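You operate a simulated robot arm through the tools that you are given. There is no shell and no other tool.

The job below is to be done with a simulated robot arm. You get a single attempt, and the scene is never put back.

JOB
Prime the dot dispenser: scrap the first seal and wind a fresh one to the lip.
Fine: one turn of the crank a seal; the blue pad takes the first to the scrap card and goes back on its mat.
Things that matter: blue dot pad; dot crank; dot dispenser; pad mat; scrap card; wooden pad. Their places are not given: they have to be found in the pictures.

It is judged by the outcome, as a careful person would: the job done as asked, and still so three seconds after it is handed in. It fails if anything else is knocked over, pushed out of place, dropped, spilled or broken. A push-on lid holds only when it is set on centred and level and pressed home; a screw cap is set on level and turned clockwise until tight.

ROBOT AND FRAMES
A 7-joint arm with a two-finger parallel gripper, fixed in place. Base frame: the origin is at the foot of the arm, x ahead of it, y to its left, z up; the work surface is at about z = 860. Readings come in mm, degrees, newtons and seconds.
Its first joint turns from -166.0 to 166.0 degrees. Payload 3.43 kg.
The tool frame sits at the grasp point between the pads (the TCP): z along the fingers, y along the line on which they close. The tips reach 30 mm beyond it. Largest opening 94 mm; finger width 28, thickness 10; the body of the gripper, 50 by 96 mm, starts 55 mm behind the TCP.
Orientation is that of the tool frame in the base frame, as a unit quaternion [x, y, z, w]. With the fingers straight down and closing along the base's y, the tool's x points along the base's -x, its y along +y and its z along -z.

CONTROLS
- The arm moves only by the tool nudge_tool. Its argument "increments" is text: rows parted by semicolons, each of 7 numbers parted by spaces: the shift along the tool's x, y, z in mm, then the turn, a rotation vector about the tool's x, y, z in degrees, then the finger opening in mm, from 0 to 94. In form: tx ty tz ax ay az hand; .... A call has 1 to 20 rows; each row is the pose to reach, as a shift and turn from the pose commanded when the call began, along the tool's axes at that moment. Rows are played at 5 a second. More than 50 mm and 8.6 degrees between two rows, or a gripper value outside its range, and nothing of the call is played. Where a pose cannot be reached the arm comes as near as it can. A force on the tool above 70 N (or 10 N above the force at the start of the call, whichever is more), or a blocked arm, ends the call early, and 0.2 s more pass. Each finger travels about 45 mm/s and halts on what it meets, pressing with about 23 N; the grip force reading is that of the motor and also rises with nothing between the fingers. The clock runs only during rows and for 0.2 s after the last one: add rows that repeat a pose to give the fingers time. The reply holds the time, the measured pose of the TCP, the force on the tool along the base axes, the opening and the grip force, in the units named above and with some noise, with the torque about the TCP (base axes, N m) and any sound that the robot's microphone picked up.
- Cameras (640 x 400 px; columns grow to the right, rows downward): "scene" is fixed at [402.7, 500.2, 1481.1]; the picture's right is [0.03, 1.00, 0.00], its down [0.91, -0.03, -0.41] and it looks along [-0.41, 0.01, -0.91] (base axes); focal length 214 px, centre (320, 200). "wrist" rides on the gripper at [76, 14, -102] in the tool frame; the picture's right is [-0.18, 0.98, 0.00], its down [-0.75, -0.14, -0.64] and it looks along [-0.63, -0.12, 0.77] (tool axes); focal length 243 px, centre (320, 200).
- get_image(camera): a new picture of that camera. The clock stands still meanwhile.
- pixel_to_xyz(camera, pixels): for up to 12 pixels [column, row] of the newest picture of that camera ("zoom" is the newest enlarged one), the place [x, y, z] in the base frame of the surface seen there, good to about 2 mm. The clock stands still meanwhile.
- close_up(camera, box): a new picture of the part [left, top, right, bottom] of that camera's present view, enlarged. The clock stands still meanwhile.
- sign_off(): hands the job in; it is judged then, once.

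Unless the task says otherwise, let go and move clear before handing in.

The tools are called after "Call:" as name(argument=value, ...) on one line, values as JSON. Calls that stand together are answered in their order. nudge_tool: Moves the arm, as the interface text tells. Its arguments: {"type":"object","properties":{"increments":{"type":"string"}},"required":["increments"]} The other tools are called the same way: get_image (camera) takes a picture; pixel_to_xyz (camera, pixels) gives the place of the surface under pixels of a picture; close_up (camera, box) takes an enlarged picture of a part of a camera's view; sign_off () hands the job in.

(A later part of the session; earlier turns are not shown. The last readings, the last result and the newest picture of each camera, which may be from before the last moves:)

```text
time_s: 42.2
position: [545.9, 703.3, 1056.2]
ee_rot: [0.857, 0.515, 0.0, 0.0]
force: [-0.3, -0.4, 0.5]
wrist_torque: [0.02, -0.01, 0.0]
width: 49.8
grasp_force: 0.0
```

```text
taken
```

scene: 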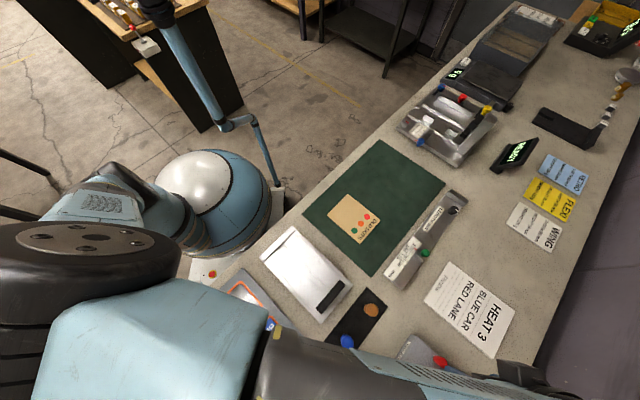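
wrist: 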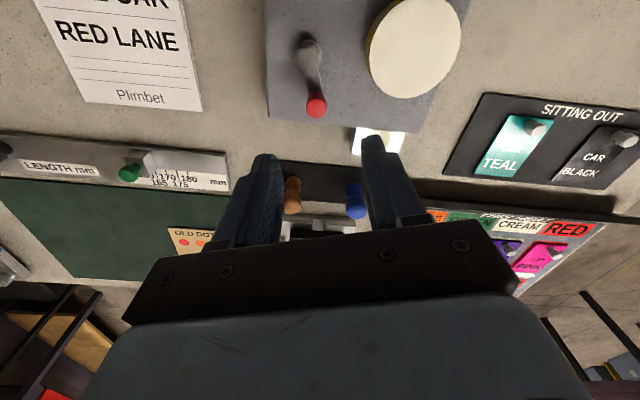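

The crank stayed put: boss at (311,50), knob at (317,107). I'll measure its angle now.

Call:
close_up(camera="wrist", box=[266, 22, 366, 122])

Call:
pixel_to_xyz(camera="wrist", pixels=[[317, 107], [314, 105], [320, 105], [317, 110], [316, 103], [312, 60], [314, 70], [311, 50], [309, 45], [315, 84], [313, 65], [310, 55]])

```text
4.00 times, centred on (316, 72) of wrist
```

zoom: 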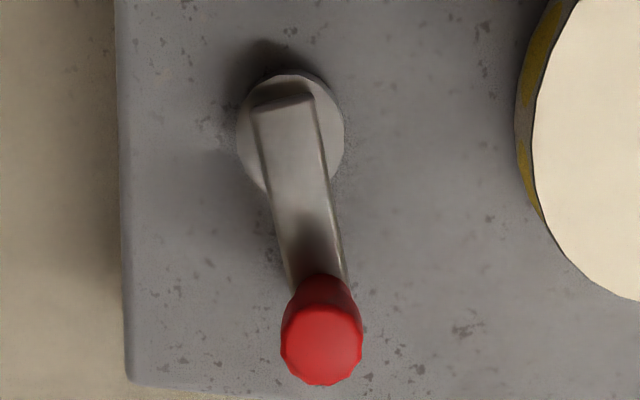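

```text
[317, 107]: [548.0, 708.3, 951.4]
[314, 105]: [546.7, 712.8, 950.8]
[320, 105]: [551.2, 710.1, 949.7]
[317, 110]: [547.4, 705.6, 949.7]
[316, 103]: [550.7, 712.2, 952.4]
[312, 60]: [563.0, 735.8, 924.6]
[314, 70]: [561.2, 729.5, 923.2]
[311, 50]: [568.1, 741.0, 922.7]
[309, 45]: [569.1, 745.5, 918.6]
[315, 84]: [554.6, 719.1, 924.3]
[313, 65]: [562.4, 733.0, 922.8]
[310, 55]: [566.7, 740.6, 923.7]
```

The knob is at (548.8,709.7), giving a true radius of about 32 mm and a crank angle of −117.4° (287° turned). I'll yaw back 180° to re-grip for the remaining 73°.

Call:
nudge_tool(increments="0 0 0 0 0 -8 50; 0 0 0 0 0 -16 50; 0 0 0 0 0 -24 50; 0 0 0 0 0 -32 50; 0 0 0 0 0 -40 50; 0 0 0 0 0 -48 50; 0 0 0 0 0 -56 50; 0 0 0 0 0 -64 50; 0 0 0 0 0 -72 50; 0 0 0 0 0 -80 50; 0 0 0 0 0 -88 50; 0 0 0 0 0 -90 50")

Call:
nudge_tool(increments="0 0 0 0 0 -8 50; 0 0 0 0 0 -16 50; 0 0 0 0 0 -24 50; 0 0 0 0 0 -32 50; 0 0 0 0 0 -40 50; 0 0 0 0 0 -48 50; 0 0 0 0 0 -56 50; 0 0 0 0 0 -64 50; 0 0 0 0 0 -72 50; 0 0 0 0 0 -80 50; 0 0 0 0 0 -88 50; 0 0 0 0 0 -90 50; 0 0 0 0 0 -90 50")

Call:
get_image(camera="wrist")

```text
time_s: 44.8
position: [544.9, 705.2, 1057.2]
ee_rot: [0.241, 0.97, 0.0, 0.0]
force: [0.6, 0.3, 0.3]
wrist_torque: [-0.01, 0.02, -0.04]
width: 50.1
grasp_force: 0.0
```

```text
time_s: 47.6
position: [545.5, 704.3, 1056.5]
ee_rot: [-0.516, 0.857, 0.0, 0.0]
force: [-0.8, 1.4, -0.3]
wrist_torque: [-0.03, -0.01, -0.03]
width: 50.2
grasp_force: 0.1
```

```text
taken
```

wrist: 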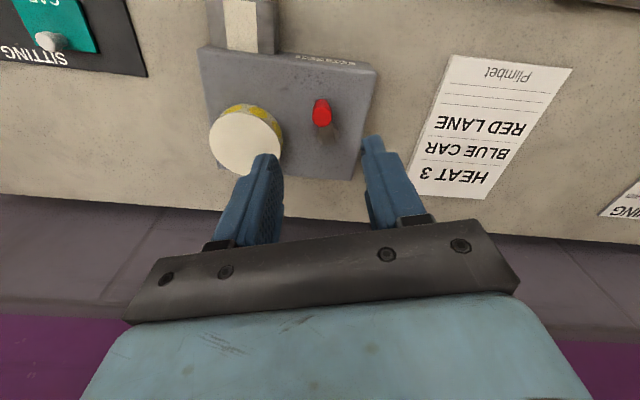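

Yaw is now 62°, with the knob at (321,110). I'll measure it from this side to place the grasp centre accurately.

Call:
close_up(camera="wrist", box=[280, 70, 370, 160])

Call:
pixel_to_xyz(camera="zoom", pixels=[[320, 200], [300, 190], [340, 190], [320, 220], [320, 170], [320, 160], [310, 210], [335, 210], [335, 280], [300, 275], [360, 270], [330, 240]])

```text
4.44 times, centred on (325, 115) of wrist
```

zoom: 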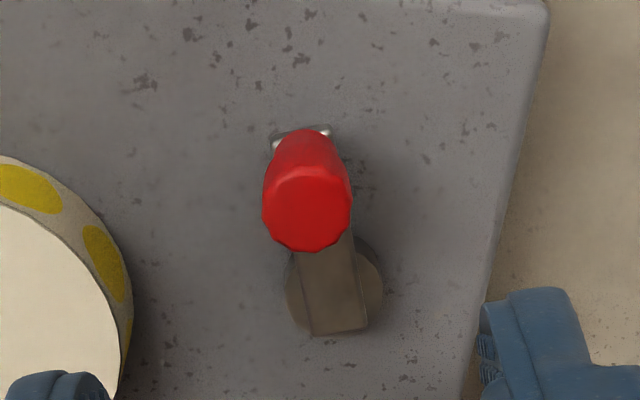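

```text
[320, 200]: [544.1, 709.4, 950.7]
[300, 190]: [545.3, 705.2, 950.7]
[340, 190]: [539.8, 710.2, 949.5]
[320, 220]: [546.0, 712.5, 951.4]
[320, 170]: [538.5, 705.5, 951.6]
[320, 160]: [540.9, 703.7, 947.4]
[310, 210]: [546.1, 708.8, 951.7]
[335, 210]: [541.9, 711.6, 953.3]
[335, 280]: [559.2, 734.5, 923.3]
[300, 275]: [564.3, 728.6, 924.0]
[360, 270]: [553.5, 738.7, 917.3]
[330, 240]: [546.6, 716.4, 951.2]
```

Averaging the two opposite views puts the knob at (547.6,708.5) and the pivot at (562.5,737.5). I'll shift 4.7 mm, lower and stop just above for a check.

Call:
nudge_tool(increments="-4.7 0 20 0 0 0 50; -4.7 0 50 0 0 0 50; -4.7 0 78 0 0 0 50; -4.7 0 78 0 0 0 50")

Call:
close_up(camera="wrist", box=[240, 60, 400, 220])

```text
time_s: 48.6
position: [546.5, 709.7, 977.2]
ee_rot: [-0.515, 0.857, 0.001, 0.0]
force: [0.6, -0.1, -0.8]
wrist_torque: [0.0, 0.03, 0.01]
width: 49.9
grasp_force: 0.0
```

```text
2.50 times, centred on (320, 140) of wrist
```

zoom: 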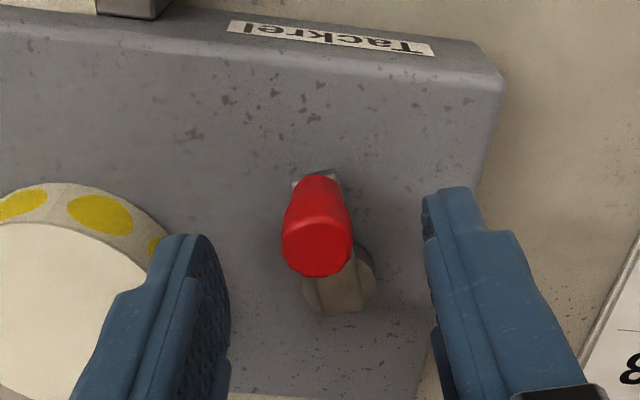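

The knob is centred between the fingers (zoom 317,250), within 2 mm. I'll lower 11 mm and close.

Call:
nudge_tool(increments="0 0 6 0 0 0 50; 0 0 11 0 0 0 50; 0 0 11 0 0 0 15; 0 0 11 0 0 0 10; 0 0 11 0 0 0 10; 0 0 11 0 0 0 10")

```text
time_s: 50.0
position: [546.6, 709.4, 967.3]
ee_rot: [-0.516, 0.857, -0.001, 0.001]
force: [-1.2, 0.1, -1.8]
wrist_torque: [0.0, -0.32, -0.01]
width: 17.6
grasp_force: 45.2
```

The knob is gripped again with little force. I'll turn 48° and check.

Call:
nudge_tool(increments="-0.32 4.52 0 0 0 8 10; -1.26 8.96 0 0 0 16 10; -2.81 13.22 0 0 0 24 10; -4.94 17.22 0 0 0 32 10; -7.60 20.89 0 0 0 40 10; -10.75 24.15 0 0 0 48 10; -10.75 24.15 0 0 0 48 10")

Call:
get_image(camera="wrist")

```text
time_s: 51.6
position: [530.6, 730.4, 968.2]
ee_rot: [-0.121, 0.993, -0.001, -0.001]
force: [-14.8, 1.6, -3.7]
wrist_torque: [-0.22, 0.71, 0.16]
width: 17.5
grasp_force: 44.6
```

```text
taken
```

wrist: 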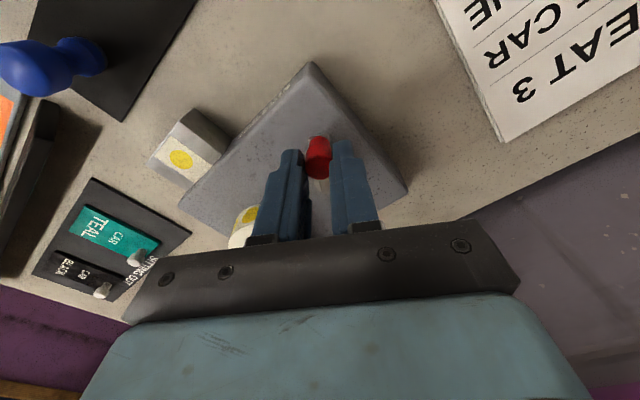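

A yellow seal has appeared on the lip at (181,159), so clockwise is right and the feed is nearly complete. I'll enlarge it and then finish the turn.

Call:
close_up(camera="wrist", box=[130, 90, 270, 220])

Call:
nudge_tool(increments="-0.32 4.52 0 0 0 8 10; -1.26 8.96 0 0 0 16 10; -2.81 13.22 0 0 0 24 10; -3.06 13.73 0 0 0 25 10; -3.06 13.73 0 0 0 25 10")

Call:
get_image(camera="wrist")

Call:
close_up(camera="scene", box=[330, 300, 500, 400])

```text
3.08 times, centred on (200, 155) of wrist
```

zoom: 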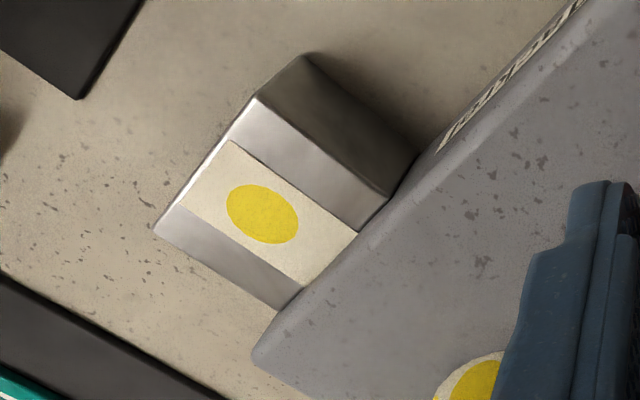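

```text
time_s: 52.8
position: [529.6, 744.2, 967.7]
ee_rot: [0.096, 0.995, 0.0, -0.001]
force: [-23.3, 5.0, -4.4]
wrist_torque: [0.32, 0.39, 0.02]
width: 17.4
grasp_force: 45.1
```

```text
taken
```

wrist: 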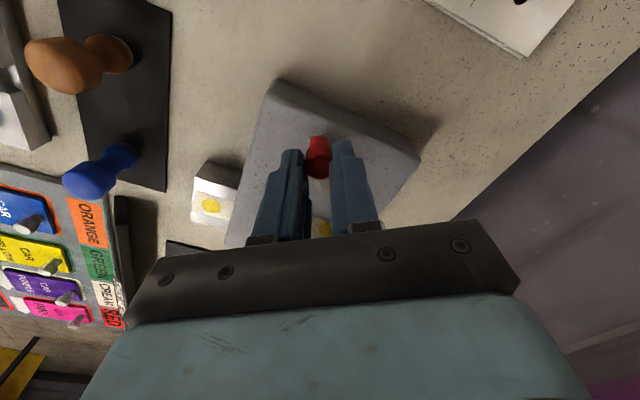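

```text
3.76 times, centred on (415, 350) of scene
```

zoom: 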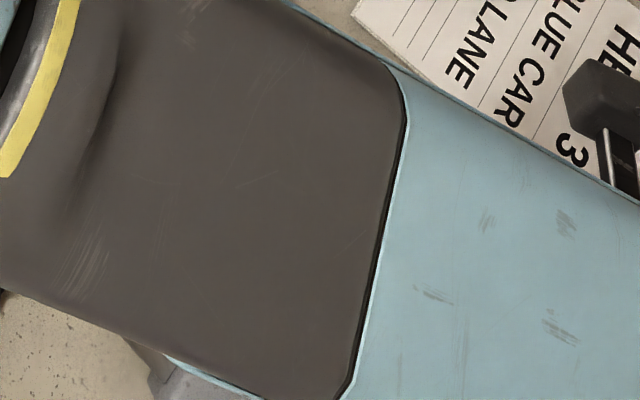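

One full turn is done and the seal sits on the lip at (211,205). I'll enlarge it and measure the seal's centre.

Call:
close_up(camera="wrist", box=[170, 140, 270, 250])

Call:
pixel_to_xyz(camera="wrist", pixels=[[211, 205], [206, 205], [216, 205], [211, 200], [211, 210], [196, 180], [233, 192], [193, 220], [229, 232]])

```text
3.64 times, centred on (220, 195) of wrist
```

zoom: 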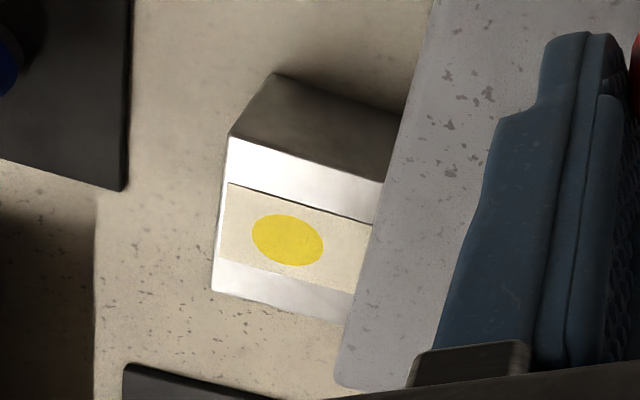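

```text
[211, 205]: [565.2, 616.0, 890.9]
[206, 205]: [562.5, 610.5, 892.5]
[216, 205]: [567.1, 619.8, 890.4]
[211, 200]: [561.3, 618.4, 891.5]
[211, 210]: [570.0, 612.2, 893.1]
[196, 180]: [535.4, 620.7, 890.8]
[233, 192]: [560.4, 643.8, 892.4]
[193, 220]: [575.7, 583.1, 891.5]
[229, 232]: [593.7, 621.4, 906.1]
```

The seal lies at (565.2,616.0,891). I'll ease off the 23 N outward force, open, and rise clear of the crank.

Call:
nudge_tool(increments="1 0 0 0 0 0 10; 2 0 0 0 0 0 10; 2 0 0 0 0 0 10")

Call:
nudge_tool(increments="0 0 0 0 0 0 30; 0 0 0 0 0 0 50; 0 0 0 0 0 0 50; 0 0 -20 0 0 0 50; 0 0 -50 0 0 0 50; 0 0 -90 0 0 0 50; 0 0 -90 0 0 0 50")

Call:
get_image(camera="wrist")

Call:
close_up(camera="wrist", box=[200, 50, 420, 200])

```text
time_s: 53.6
position: [529.4, 743.0, 968.8]
ee_rot: [0.096, 0.995, 0.0, 0.0]
force: [-14.3, -1.6, -1.9]
wrist_torque: [0.31, 0.96, -0.11]
width: 17.6
grasp_force: 45.3
```

```text
time_s: 55.2
position: [530.7, 743.2, 1060.6]
ee_rot: [0.096, 0.995, 0.0, -0.001]
force: [0.5, -0.3, 0.2]
wrist_torque: [0.0, -0.03, 0.0]
width: 50.0
grasp_force: 0.1
```

```text
taken
```

wrist: 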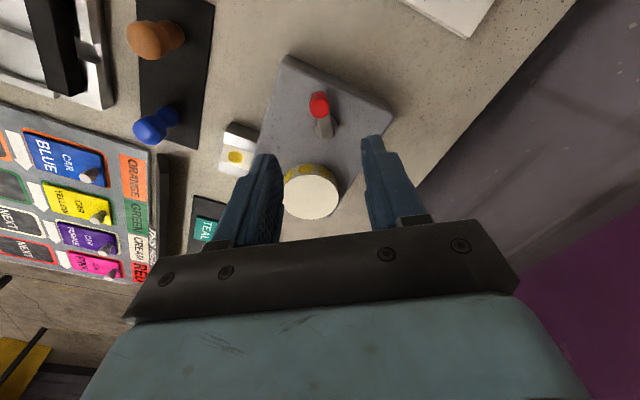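

```text
2.67 times, centred on (310, 125) of wrist
```

zoom: 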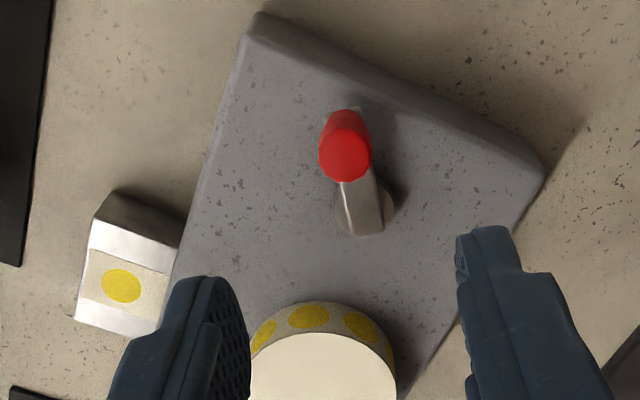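

The crank is free and back at its starting angle, with the seal still on the lip. Next I'll move over the blue pad at yaw 45° with the fingers partly open.

Call:
nudge_tool(increments="-0.1 -26.7 0 0 0 -8 60; -0.2 -53.4 0 0 0 -16 60; -0.3 -80 5 0 0 -24 60; -0.4 -106.8 10 0 0 -32 60; -0.5 -133.5 15 0 0 -40 60; -0.6 -160.2 20 0 0 -48 60; -0.7 -186.9 20 0 0 -56 60; -0.7 -186.9 20 0 0 -56 60")

Call:
get_image(camera="wrist")

Call:
close_up(camera="wrist", box=[250, 50, 390, 190])

```text
time_s: 57.0
position: [496.2, 560.7, 1035.1]
ee_rot: [-0.384, 0.923, 0.0, 0.0]
force: [-1.0, 0.4, 0.4]
wrist_torque: [-0.02, 0.0, -0.03]
width: 60.2
grasp_force: 0.0
```

```text
taken
```

wrist: 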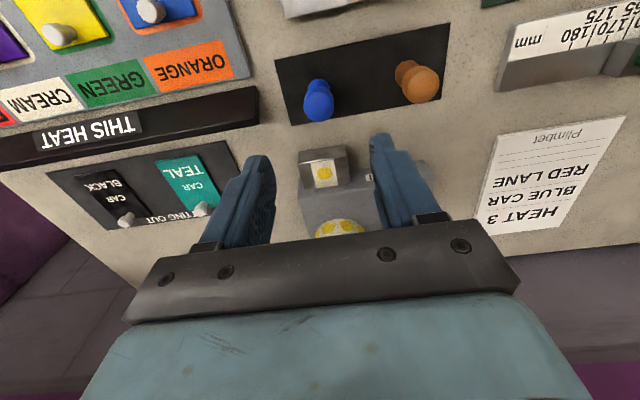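

```text
2.86 times, centred on (320, 120) of wrist
```

zoom: 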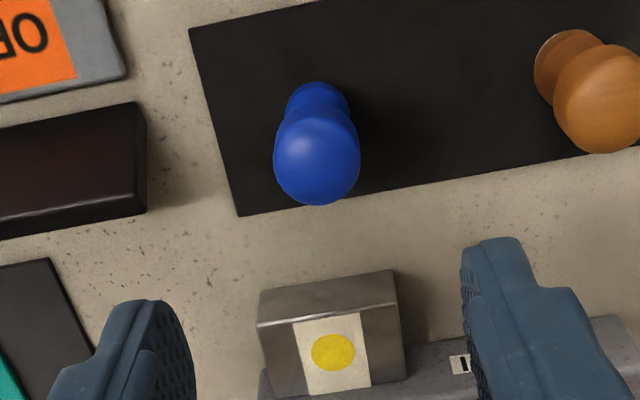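

The pad's head (zoom 317,158) and foot line up vertically about 2 mm along x and −1.2 mm along y from the grasp axis; the head is about 28 mm across. I'll lower to just above grasp height and check.

Call:
nudge_tool(increments="2 -1.2 25 0 0 0 60; 2 -1.2 50 0 0 0 60; 2 -1.2 75 0 0 0 60; 2 -1.2 75 0 0 0 60")

Call:
close_up(camera="wrist", box=[230, 60, 410, 220])

```text
time_s: 58.0
position: [494.9, 558.7, 963.3]
ee_rot: [-0.383, 0.924, 0.0, 0.0]
force: [0.6, -0.4, 0.3]
wrist_torque: [0.01, -0.01, 0.04]
width: 60.2
grasp_force: 0.2
```

```text
2.50 times, centred on (320, 140) of wrist
```

zoom: 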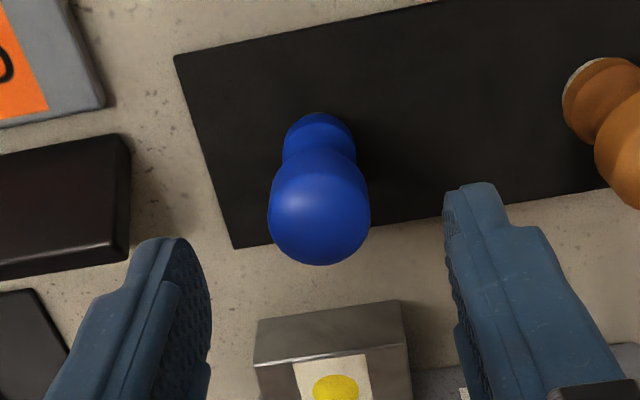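

The pad is centred between the fingers within about 1 mm. I'll lower 50 mm and close on the head.

Call:
nudge_tool(increments="0 -0.5 17 0 0 0 60; 0 -0.5 34 0 0 0 60; 0 -0.5 50 0 0 0 60; 0 -0.5 50 0 0 0 60; 0 -0.5 50 0 0 0 25; 0 -0.5 50 0 0 0 20; 0 -0.5 50 0 0 0 20; 0 -0.5 50 0 0 0 20; 0 -0.5 50 0 0 0 20")

Call:
get_image(camera="wrist")

```text
time_s: 60.0
position: [493.2, 559.3, 911.7]
ee_rot: [-0.383, 0.924, 0.001, 0.0]
force: [0.4, -1.3, 0.1]
wrist_torque: [-0.01, 0.0, -0.02]
width: 27.2
grasp_force: 23.3
```

```text
taken
```

wrist: 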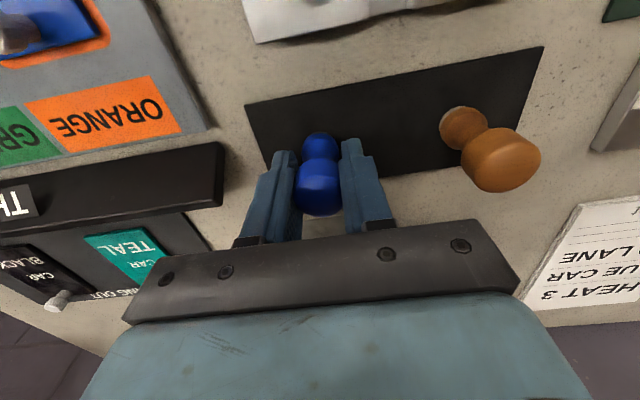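

The pad is gripped (width 27.2, 23 N). I'll lift it 60 mm straight up and check it hangs true.

Call:
nudge_tool(increments="0 0 -8 0 0 0 20; 0 0 -20 0 0 0 20; 0 0 -40 0 0 0 20; 0 0 -60 0 0 0 20; 0 0 -60 0 0 0 20")

Call:
get_image(camera="wrist")

```text
time_s: 61.2
position: [492.6, 557.6, 973.3]
ee_rot: [-0.382, 0.924, 0.0, 0.0]
force: [-0.8, 0.0, -1.0]
wrist_torque: [0.01, -0.03, 0.02]
width: 26.9
grasp_force: 23.4
```

```text
taken
```

wrist: 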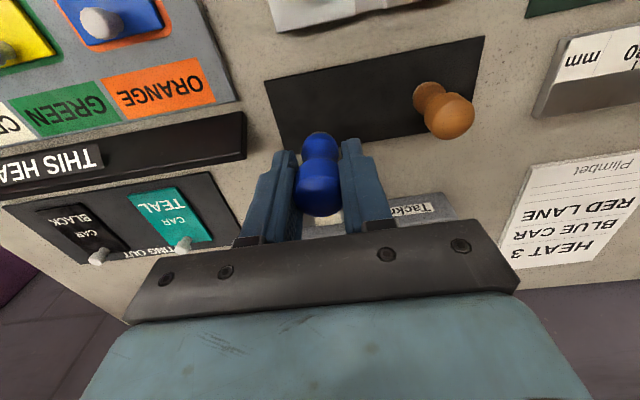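

The pad hangs steady at (319,175). I'll carry it over to above the seal.

Call:
nudge_tool(increments="-22 -2.3 0 0 0 0 20; -45 -4.6 0 0 0 0 20; -67 -6.9 0 0 0 0 20; -89.8 -9.2 0 0 0 0 20; -89.8 -9.2 0 0 0 0 20")

Call:
get_image(camera="wrist")

Call:
close_up(camera="wrist", box=[250, 80, 390, 230])

Call:
close_up(camera="scene", box=[330, 300, 470, 400])

```text
time_s: 62.4
position: [563.3, 614.0, 971.5]
ee_rot: [-0.383, 0.924, 0.0, 0.001]
force: [-0.1, 0.0, -0.7]
wrist_torque: [0.02, 0.02, 0.01]
width: 26.9
grasp_force: 23.1
```

```text
taken
```

wrist: 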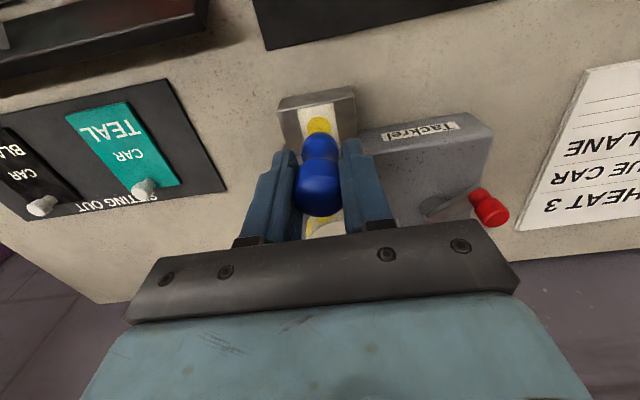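

```text
2.67 times, centred on (320, 155) of wrist
```

zoom: 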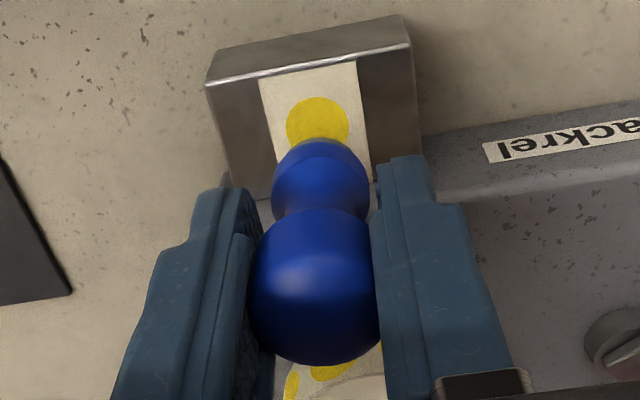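

```text
4.00 times, centred on (400, 350) of scene
```

zoom: 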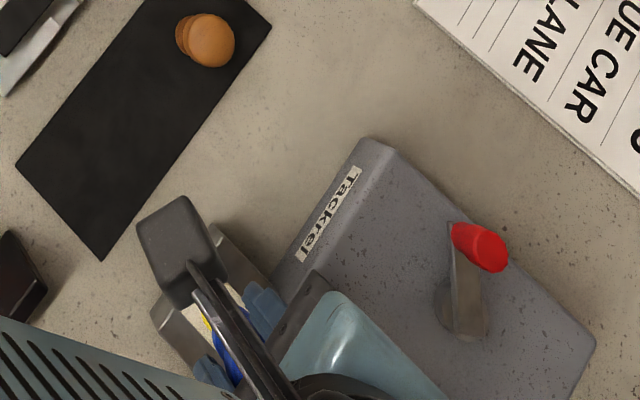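

The seal centre works out about 1 mm from under the pad's foot centre. I'll correct that and lower to just above the lip.

Call:
nudge_tool(increments="0.8 -0.3 10 0 0 0 20; 0.8 -0.3 20 0 0 0 20; 0.8 -0.3 28 0 0 0 20; 0.8 -0.3 28 0 0 0 20")

Call:
close_up(camera="wrist", box=[250, 80, 390, 230])

```text
time_s: 63.4
position: [563.2, 614.6, 945.1]
ee_rot: [-0.383, 0.924, 0.0, -0.001]
force: [-0.4, -0.6, -0.6]
wrist_torque: [0.0, -0.02, -0.03]
width: 27.3
grasp_force: 22.9
```

```text
2.67 times, centred on (320, 155) of wrist
```

zoom: 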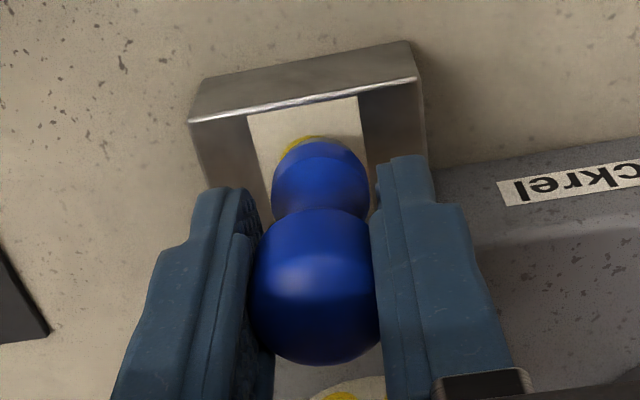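

The foot is about 5 mm above the lip, with a sliver of seal showing at (305,140) on the left, so the pad needs about 1.8 mm left and 1.2 mm outward. I'll correct this and lower to just above contact.

Call:
nudge_tool(increments="1.2 -1.8 0 0 0 0 20; 1.2 -1.8 2 0 0 0 20; 1.2 -1.8 3 0 0 0 20; 1.2 -1.8 3 0 0 0 20")

Call:
close_up(camera="wrist", box=[250, 80, 390, 230])

```text
time_s: 64.4
position: [564.6, 613.3, 940.2]
ee_rot: [-0.383, 0.924, -0.001, 0.0]
force: [0.4, 0.0, -0.2]
wrist_torque: [-0.02, 0.0, 0.06]
width: 26.8
grasp_force: 22.5
```

```text
2.67 times, centred on (320, 155) of wrist
```

zoom: 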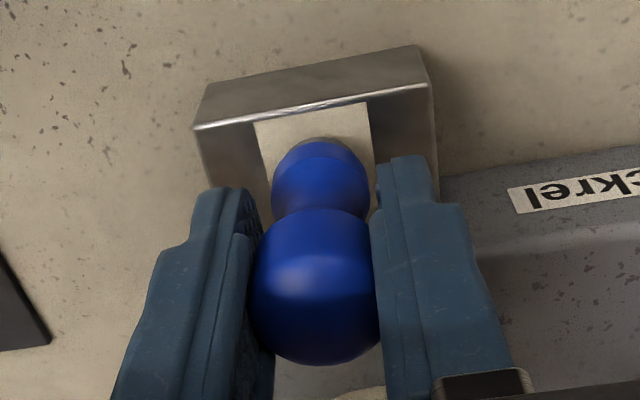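

The foot now covers the seal and sits centred on the tape. I'll press down in 1 mm steps.

Call:
nudge_tool(increments="0 0 1 0 0 0 20; 0 0 2 0 0 0 20; 0 0 2 0 0 0 20")

Call:
nudge_tool(increments="0 0 1 0 0 0 20; 0 0 1 0 0 0 20")

```text
time_s: 65.2
position: [563.1, 611.9, 938.5]
ee_rot: [-0.383, 0.924, -0.001, 0.0]
force: [0.0, -0.6, -1.0]
wrist_torque: [-0.03, -0.02, 0.01]
width: 27.0
grasp_force: 23.2
```

```text
time_s: 65.8
position: [563.4, 612.8, 938.6]
ee_rot: [-0.383, 0.924, 0.0, 0.0]
force: [-0.1, 0.5, -0.6]
wrist_torque: [0.02, 0.01, -0.01]
width: 27.2
grasp_force: 23.1
```

No contact yet; I'll continue down by 1 mm at a time.

Call:
nudge_tool(increments="0 0 1 0 0 0 20; 0 0 1 0 0 0 20")

Call:
nudge_tool(increments="0 0 1 0 0 0 20; 0 0 1 0 0 0 20")

```text
time_s: 66.4
position: [564.8, 612.9, 937.6]
ee_rot: [-0.383, 0.924, 0.0, 0.0]
force: [-0.5, -1.7, 3.3]
wrist_torque: [-0.06, 0.01, 0.0]
width: 27.1
grasp_force: 23.1
```

```text
time_s: 67.0
position: [564.0, 611.0, 936.9]
ee_rot: [-0.383, 0.924, 0.001, 0.001]
force: [1.3, 4.2, 11.3]
wrist_torque: [0.23, -0.08, 0.04]
width: 27.1
grasp_force: 23.3
```

Contact is made with about 11 N. I'll hold briefly, then lift 36 mm and look at the lip.

Call:
nudge_tool(increments="0 0 0.3 0 0 0 20; 0 0 0.3 0 0 0 20; 0 0 0.3 0 0 0 20")

Call:
nudge_tool(increments="0 0 -4 0 0 0 20; 0 0 -12 0 0 0 20; 0 0 -24 0 0 0 20; 0 0 -36 0 0 0 20; 0 0 -36 0 0 0 20")

Call:
get_image(camera="wrist")

Call:
close_up(camera="wrist", box=[250, 80, 390, 230])

```text
time_s: 67.8
position: [563.7, 611.9, 937.0]
ee_rot: [-0.382, 0.924, 0.0, -0.001]
force: [-4.8, 5.9, 18.6]
wrist_torque: [0.21, 0.15, -0.01]
width: 27.4
grasp_force: 22.7
```

```text
time_s: 69.0
position: [563.7, 613.6, 970.2]
ee_rot: [-0.383, 0.924, 0.0, 0.0]
force: [0.4, -0.2, -1.3]
wrist_torque: [-0.03, 0.01, -0.01]
width: 27.5
grasp_force: 22.9
```

```text
taken
```

wrist: 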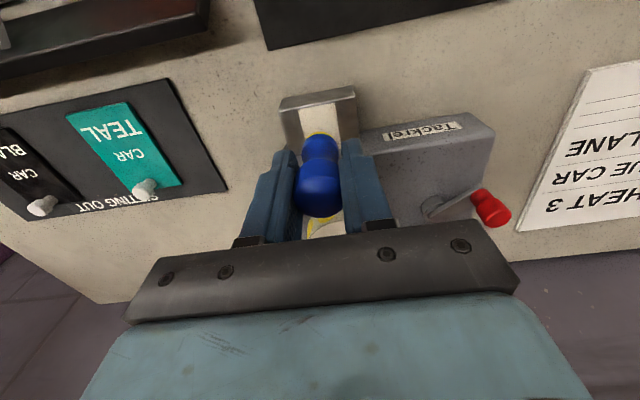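

```text
2.67 times, centred on (320, 155) of wrist
```

zoom: 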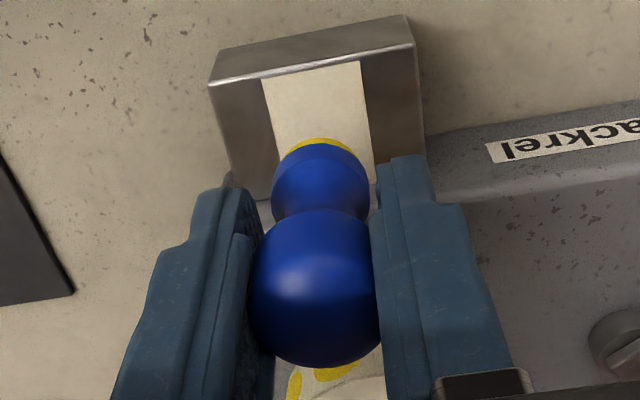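

The lip tape is now blank and a yellow rim shows under the pad's foot at (320,140), so the seal is on the pad. I'll rise 60 mm and carry it to the blank part of the "OLD DOTS" card near (160,600).

Call:
nudge_tool(increments="0 0 -15 0 0 0 20; 0 0 -40 0 0 0 20; 0 0 -60 0 0 0 20; 8.8 8.3 -60 0 0 0 20; 26.5 24.9 -60 0 0 0 20; 53.1 49.8 -60 0 0 0 20; 82.6 77.4 -60 0 0 0 20; 112.1 105.1 -60 0 0 0 20; 141.6 132.7 -60 0 0 0 20; 171 160.4 -60 0 0 0 20; 200.5 188 -60 0 0 0 20; 230 215.7 -60 0 0 0 20; 256.6 240.6 -60 0 0 0 20; 277.2 259.9 -60 0 0 0 20; 289 271 -60 0 0 0 20; 294.9 276.5 -60 0 0 0 20; 294.9 276.5 -60 0 0 0 20")

Call:
get_image(camera="wrist")

Call:
get_image(camera="scene")

```text
time_s: 72.6
position: [156.8, 597.8, 1033.1]
ee_rot: [-0.382, 0.924, 0.001, 0.0]
force: [-0.2, 0.4, -0.4]
wrist_torque: [0.0, 0.02, 0.02]
width: 27.0
grasp_force: 23.3
```

```text
taken
```

wrist: 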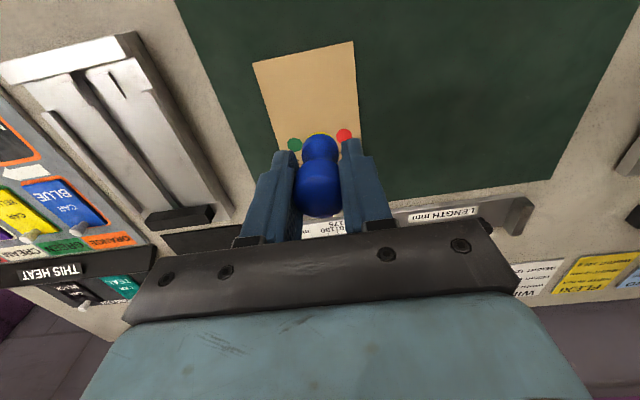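

```text
taken
```

scene: 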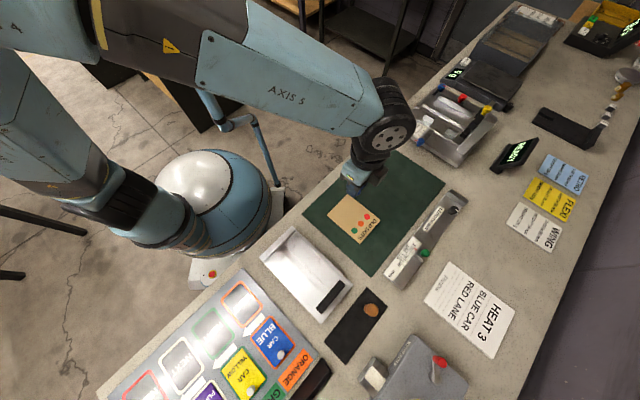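

The pad is over the card; the spot directly beneath it projects to about (320,93), in the card's blank half above the old dots at row 140. I'll verify with a measurement.

Call:
pixel_to_xyz(camera="wrist", pixels=[[320, 93], [310, 93], [256, 66], [350, 46], [270, 120], [355, 110], [295, 144], [344, 136], [310, 75], [240, 93]])

Call:
close_up(camera="wrist", box=[230, 20, 390, 220])

```text
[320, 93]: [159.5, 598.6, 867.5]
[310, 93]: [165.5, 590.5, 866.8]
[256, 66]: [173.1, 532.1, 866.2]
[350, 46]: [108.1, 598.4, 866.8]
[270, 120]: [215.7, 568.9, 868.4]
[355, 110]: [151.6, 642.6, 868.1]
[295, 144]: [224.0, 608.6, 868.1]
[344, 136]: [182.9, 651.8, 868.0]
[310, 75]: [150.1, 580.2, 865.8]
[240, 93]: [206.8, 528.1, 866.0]
```

```text
2.00 times, centred on (310, 120) of wrist
```

zoom: 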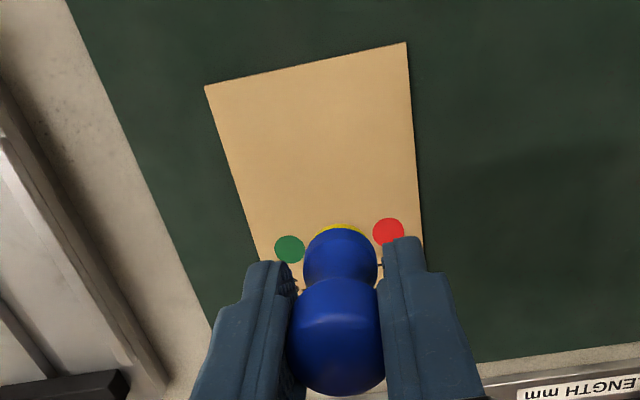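

The landing spot (159.5,598.6,867.5) is on the card about 37 mm in from its edge, well clear of the old dots. I'll centre it a bit more and descend.

Call:
nudge_tool(increments="0 -4 15 0 0 0 20; 0 -8 40 0 0 0 20; 0 -8 70 0 0 0 20; 0 -8 95 0 0 0 20; 0 -8 108 0 0 0 20; 0 -8 112 0 0 0 20; 0 -8 112 0 0 0 20")

Call:
close_up(camera="wrist", box=[230, 60, 410, 220])

```text
time_s: 74.2
position: [166.3, 593.6, 920.6]
ee_rot: [-0.383, 0.924, 0.0, 0.0]
force: [0.3, -0.3, -0.6]
wrist_torque: [-0.03, 0.02, -0.03]
width: 26.9
grasp_force: 22.5
```

```text
2.50 times, centred on (320, 140) of wrist
```

zoom: 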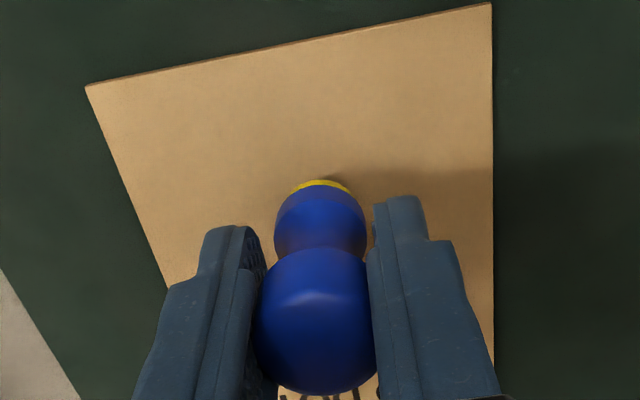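

About 6 mm above the card. I'll lower 4 mm, then 1 mm at a time until contact.

Call:
nudge_tool(increments="0 0 2 0 0 0 20; 0 0 4 0 0 0 20; 0 0 4 0 0 0 20")

Call:
nudge_tool(increments="0 0 1 0 0 0 20; 0 0 1 0 0 0 20")

Call:
nudge_tool(increments="0 0 1 0 0 0 20; 0 0 1 0 0 0 20")

```text
time_s: 75.0
position: [164.3, 593.4, 916.2]
ee_rot: [-0.383, 0.924, 0.0, 0.0]
force: [-0.5, 0.3, -1.2]
wrist_torque: [0.01, 0.0, -0.03]
width: 27.1
grasp_force: 23.1
```

```text
time_s: 75.6
position: [163.9, 592.7, 916.7]
ee_rot: [-0.383, 0.924, 0.0, 0.0]
force: [-0.3, -0.4, -0.9]
wrist_torque: [0.01, -0.01, 0.0]
width: 26.9
grasp_force: 23.1
```

```text
time_s: 76.2
position: [165.4, 592.3, 914.9]
ee_rot: [-0.383, 0.924, 0.0, 0.0]
force: [-0.1, 0.2, -0.7]
wrist_torque: [0.0, 0.01, -0.01]
width: 26.9
grasp_force: 23.0
```

Now about 1–2 mm above the card with no contact force yet; I'll continue in 1 mm steps.

Call:
nudge_tool(increments="0 0 1 0 0 0 20; 0 0 1 0 0 0 20")

Call:
nudge_tool(increments="0 0 1 0 0 0 20; 0 0 1 0 0 0 20")

```text
time_s: 76.8
position: [165.8, 592.9, 913.2]
ee_rot: [-0.382, 0.924, 0.0, 0.0]
force: [0.2, -0.3, -1.2]
wrist_torque: [-0.01, -0.02, 0.02]
width: 27.0
grasp_force: 22.9
```

```text
time_s: 77.4
position: [164.6, 592.4, 914.4]
ee_rot: [-0.383, 0.924, 0.0, 0.001]
force: [-1.0, 0.3, 1.8]
wrist_torque: [0.06, -0.02, 0.01]
width: 26.9
grasp_force: 22.8
```

First contact (about 2–3 N). I'll press 1 mm further and hold.

Call:
nudge_tool(increments="0 0 1 0 0 0 20; 0 0 1 0 0 0 20")

Call:
nudge_tool(increments="0 0 0.7 0 0 0 20; 0 0 0.7 0 0 0 20; 0 0 0.7 0 0 0 20")

```text
time_s: 78.0
position: [165.1, 591.9, 912.5]
ee_rot: [-0.383, 0.924, 0.001, 0.001]
force: [0.4, -0.3, 11.6]
wrist_torque: [-0.08, -0.07, 0.04]
width: 27.3
grasp_force: 23.1
```

```text
time_s: 78.8
position: [164.6, 592.1, 912.6]
ee_rot: [-0.383, 0.924, 0.0, 0.0]
force: [-0.1, 2.2, 13.5]
wrist_torque: [0.1, 0.09, -0.01]
width: 27.3
grasp_force: 23.3
```

Pressed at 13.5 N. I'll lift slowly and see whether the seal stays on the card.

Call:
nudge_tool(increments="0 0 -2 0 0 0 20; 0 0 -6 0 0 0 20; 0 0 -15 0 0 0 20; 0 0 -30 0 0 0 20; 0 0 -45 0 0 0 20; 0 0 -45 0 0 0 20")

Call:
get_image(camera="wrist")

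Call:
close_up(camera="wrist", box=[230, 40, 410, 220])

```text
time_s: 80.2
position: [165.4, 593.3, 955.8]
ee_rot: [-0.383, 0.924, 0.0, 0.0]
force: [-1.0, 0.2, -0.5]
wrist_torque: [0.0, -0.03, 0.02]
width: 27.0
grasp_force: 23.3
```

```text
taken
```

wrist: 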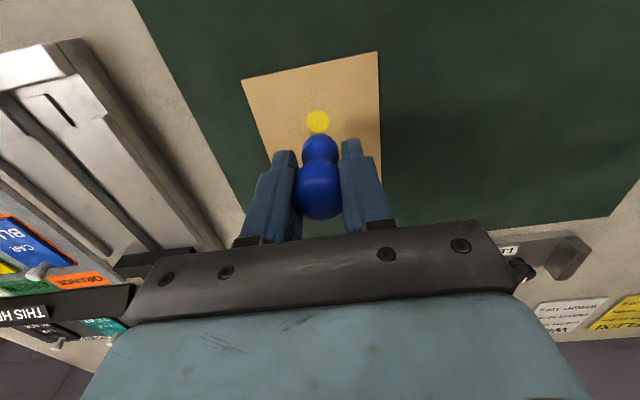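

```text
2.22 times, centred on (320, 130) of wrist
```

zoom: 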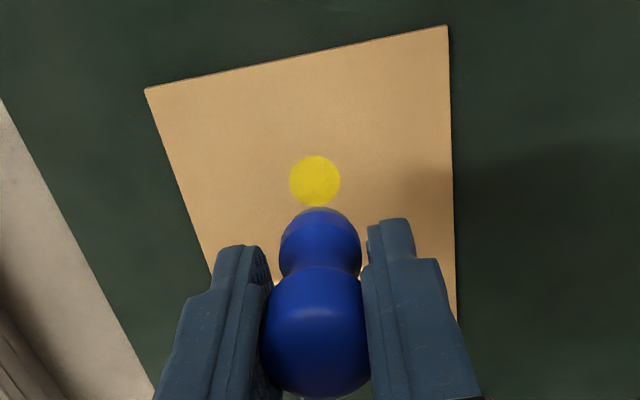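

The yellow seal now sits on the card (317,122) and the pad's foot is clean. I'll rise and carry the pad back over its mat, retracing the recorded displacements.

Call:
nudge_tool(increments="0 0 -25 0 0 0 20; 0 0 -55 0 0 0 20; 0 0 -77 0 0 0 20; -6.2 -7.7 -77 0 0 0 20; -20.7 -25.7 -77 0 0 0 20; -41.4 -51.4 -77 0 0 0 20; -64.2 -79.7 -77 0 0 0 20; -87 -108 -77 0 0 0 20; -109.8 -136.3 -77 0 0 0 20; -132.5 -164.6 -77 0 0 0 20; -155.3 -192.9 -77 0 0 0 20; -178.1 -221.2 -77 0 0 0 20; -194.7 -241.8 -77 0 0 0 20; -203 -252.1 -77 0 0 0 20; -207.1 -257.2 -77 0 0 0 20; -207.1 -257.2 -77 0 0 0 20")

Call:
get_image(camera="wrist")

Call:
get_image(camera="scene")

```text
time_s: 83.6
position: [495.2, 557.1, 1032.3]
ee_rot: [-0.383, 0.924, -0.001, -0.001]
force: [-0.4, -0.4, -0.3]
wrist_torque: [0.0, 0.03, 0.0]
width: 26.8
grasp_force: 22.6
```

```text
taken
```

wrist: 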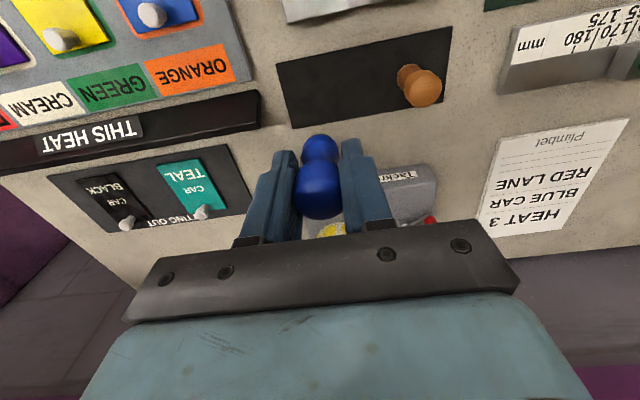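

```text
taken
```

scene: 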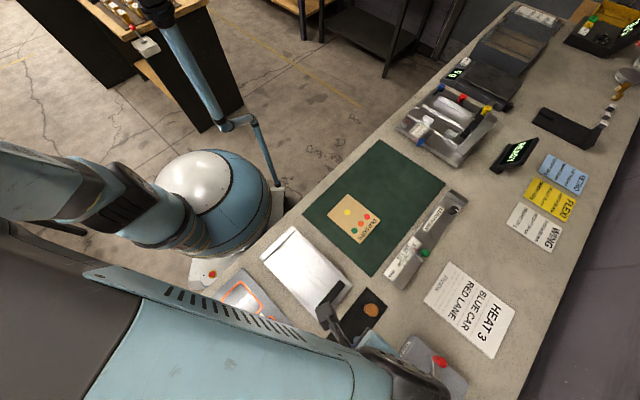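

The scene view shows the yellow seal on the card at (349,212). I'll lower the pad toward its original spot on the mat.

Call:
nudge_tool(increments="0 0 20 0 0 0 20; 0 0 50 0 0 0 20; 0 0 80 0 0 0 20; 0 0 105 0 0 0 20; 0 0 113 0 0 0 20; 0 0 113 0 0 0 20")

Call:
close_up(camera="wrist", box=[220, 40, 420, 220])

```text
time_s: 85.0
position: [492.3, 557.7, 919.9]
ee_rot: [-0.382, 0.924, 0.0, 0.0]
force: [0.1, 0.0, -0.7]
wrist_torque: [-0.02, 0.0, -0.01]
width: 27.2
grasp_force: 22.5
```

```text
2.22 times, centred on (320, 130) of wrist
```

zoom: 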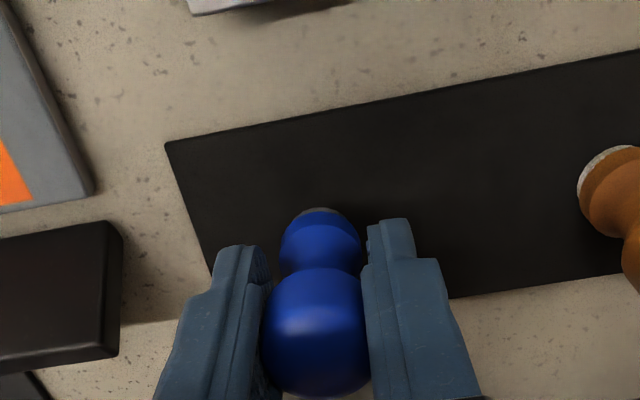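

The pad is over the mat, about 6–8 mm up. I'll lower in small steps until I feel contact.

Call:
nudge_tool(increments="0 0 2 0 0 0 20; 0 0 4 0 0 0 20; 0 0 6 0 0 0 20; 0 0 7 0 0 0 20; 0 0 7 0 0 0 20")

Call:
nudge_tool(increments="0 0 1 0 0 0 20; 0 0 1 0 0 0 20")

Call:
nudge_tool(increments="0 0 1 0 0 0 20; 0 0 1 0 0 0 20")

```text
time_s: 86.2
position: [493.5, 556.3, 913.3]
ee_rot: [-0.382, 0.924, 0.0, 0.001]
force: [0.5, -0.2, -0.8]
wrist_torque: [-0.01, -0.01, 0.0]
width: 27.2
grasp_force: 22.9
```

```text
time_s: 86.8
position: [494.5, 557.4, 911.4]
ee_rot: [-0.382, 0.924, -0.001, 0.0]
force: [0.8, 0.1, -1.0]
wrist_torque: [0.03, -0.01, -0.02]
width: 27.4
grasp_force: 23.1
```

```text
time_s: 87.4
position: [494.2, 558.9, 911.4]
ee_rot: [-0.383, 0.924, 0.001, 0.0]
force: [-0.4, 0.0, -1.2]
wrist_torque: [0.0, 0.0, -0.01]
width: 27.1
grasp_force: 23.2
```

Still no contact at about 2 mm below the original grasp height, consistent with the pad sitting slightly higher in the grip. I'll continue by 0.7 mm steps.

Call:
nudge_tool(increments="0 0 0.7 0 0 0 20; 0 0 0.7 0 0 0 20")

Call:
nudge_tool(increments="0 0 0.7 0 0 0 20; 0 0 0.7 0 0 0 20")

```text
time_s: 88.0
position: [493.8, 557.7, 911.1]
ee_rot: [-0.383, 0.924, 0.0, 0.0]
force: [0.1, 0.6, 0.5]
wrist_torque: [-0.04, 0.03, -0.07]
width: 27.2
grasp_force: 22.5
```

```text
time_s: 88.6
position: [494.5, 557.0, 910.1]
ee_rot: [-0.382, 0.924, 0.001, 0.001]
force: [0.3, -0.4, -0.5]
wrist_torque: [-0.03, 0.01, 0.0]
width: 27.0
grasp_force: 22.9
```

Call:
close_up(camera="wrist", box=[270, 100, 370, 220])

Call:
nudge_tool(increments="0 0 0.7 0 0 0 20; 0 0 0.7 0 0 0 20")

```text
3.33 times, centred on (320, 160) of wrist
```

zoom: 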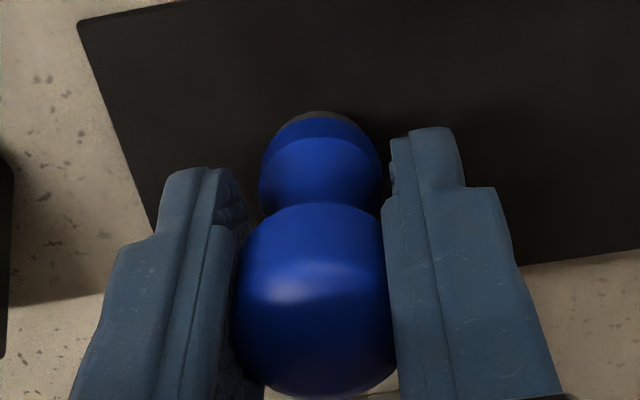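

```text
time_s: 89.2
position: [494.7, 556.7, 909.1]
ee_rot: [-0.382, 0.924, 0.0, -0.001]
force: [4.1, -3.0, 8.6]
wrist_torque: [-0.16, -0.14, -0.02]
width: 27.2
grasp_force: 23.0
```

Contact with the mat is felt (8.6 N). I'll relieve slightly and open the fingers, then rise.

Call:
nudge_tool(increments="0 0 -0.4 0 0 0 20; 0 0 -0.4 0 0 0 30; 0 0 -0.4 0 0 0 40; 0 0 -0.4 0 0 0 60; 0 0 -0.4 0 0 0 60; 0 0 -0.4 0 0 0 60")

Call:
close_up(camera="wrist", box=[220, 60, 420, 220])

```text
time_s: 90.6
position: [493.2, 558.2, 909.5]
ee_rot: [-0.383, 0.924, -0.001, 0.0]
force: [0.7, -0.4, 0.0]
wrist_torque: [0.0, -0.02, 0.01]
width: 59.8
grasp_force: 0.0
```

```text
2.50 times, centred on (320, 140) of wrist
```

zoom: 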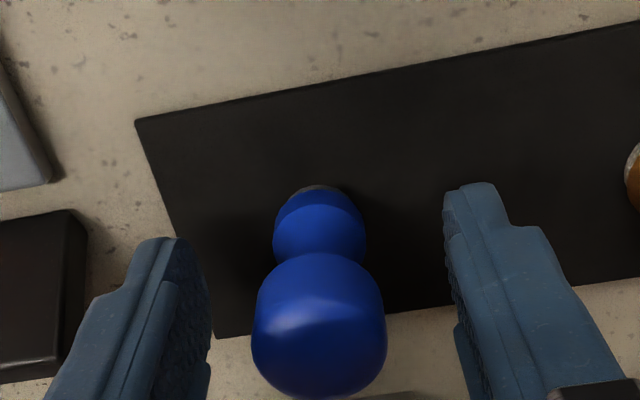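

The pad stands upright on its mat and is free of the fingers. I'll rise straight up and look.

Call:
nudge_tool(increments="0 0 -15 0 0 0 60; 0 0 -45 0 0 0 60; 0 0 -85 0 0 0 60; 0 0 -125 0 0 0 60; 0 0 -150 0 0 0 60; 0 0 -150 0 0 0 60")

Call:
get_image(camera="wrist")

Call:
close_up(camera="wrist", box=[240, 20, 460, 220])

```text
time_s: 92.0
position: [493.2, 557.8, 1062.0]
ee_rot: [-0.382, 0.924, 0.0, 0.0]
force: [-0.3, 0.9, 0.2]
wrist_torque: [0.01, 0.02, -0.03]
width: 60.3
grasp_force: 0.1
```

```text
taken
```

wrist: 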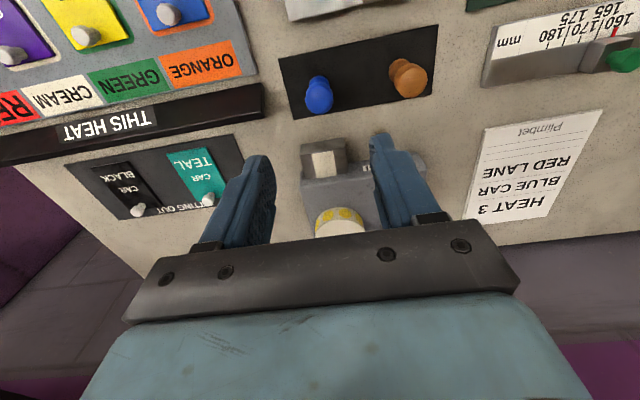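

```text
2.00 times, centred on (350, 120) of wrist
```

zoom: 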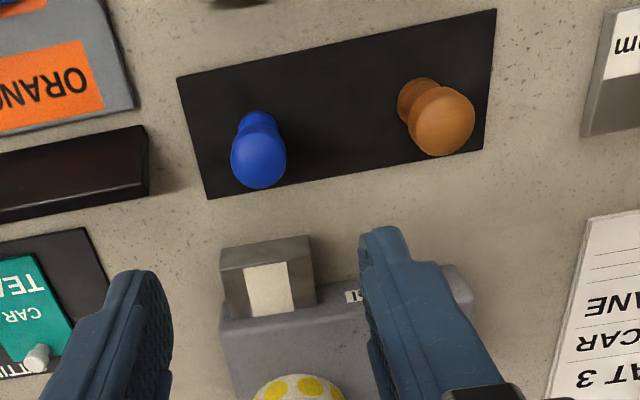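

The blue pad is back on its mat, the wooden pad is undisturbed, and the lip is blank. Now I'll return above the knob at yaw 170° for the second turn.

Call:
nudge_tool(increments="-9.86 6.55 0 0 0 -7.81 60; -19.72 13.1 0 0 0 -15.62 60; -29.6 19.65 0 0 0 -23.43 60; -39.4 26.2 0 0 0 -31.24 60; -49.3 32.75 0 0 0 -39.05 60; -59.2 39.3 0 0 0 -46.86 60; -69 45.85 0 0 0 -54.7 60; -78.9 52.4 0 0 0 -62.5 60; -88.7 58.95 0 0 0 -70.3 60; -98.6 65.5 0 0 0 -78.1 60; -108.5 72.05 0 0 0 -85.9 60; -118.3 78.6 0 0 0 -93.7 60; -128.2 85.15 0 0 0 -101.5 60; -138 91.7 0 0 0 -109.3 60; -147.9 98.25 0 0 0 -117.1 60; -157.8 104.8 0 0 0 -125 60; -157.8 104.8 0 0 0 -125 60")

Call:
get_image(camera="wrist")

Call:
close_up(camera="wrist", box=[270, 30, 366, 125])

```text
time_s: 95.6
position: [530.9, 741.9, 1059.1]
ee_rot: [0.996, -0.086, 0.0, 0.0]
force: [0.8, 0.2, -0.2]
wrist_torque: [0.04, 0.01, -0.04]
width: 60.0
grasp_force: 0.1
```

```text
taken
```

wrist: 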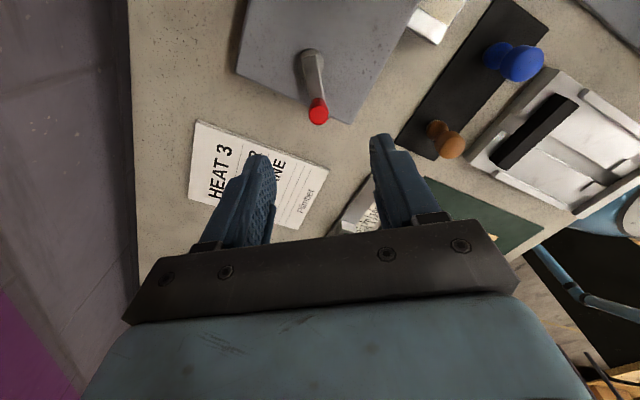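

```text
4.21 times, centred on (318, 78) of wrist
```

zoom: 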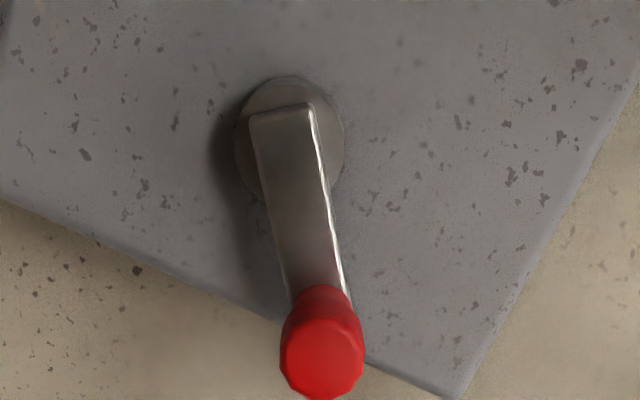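

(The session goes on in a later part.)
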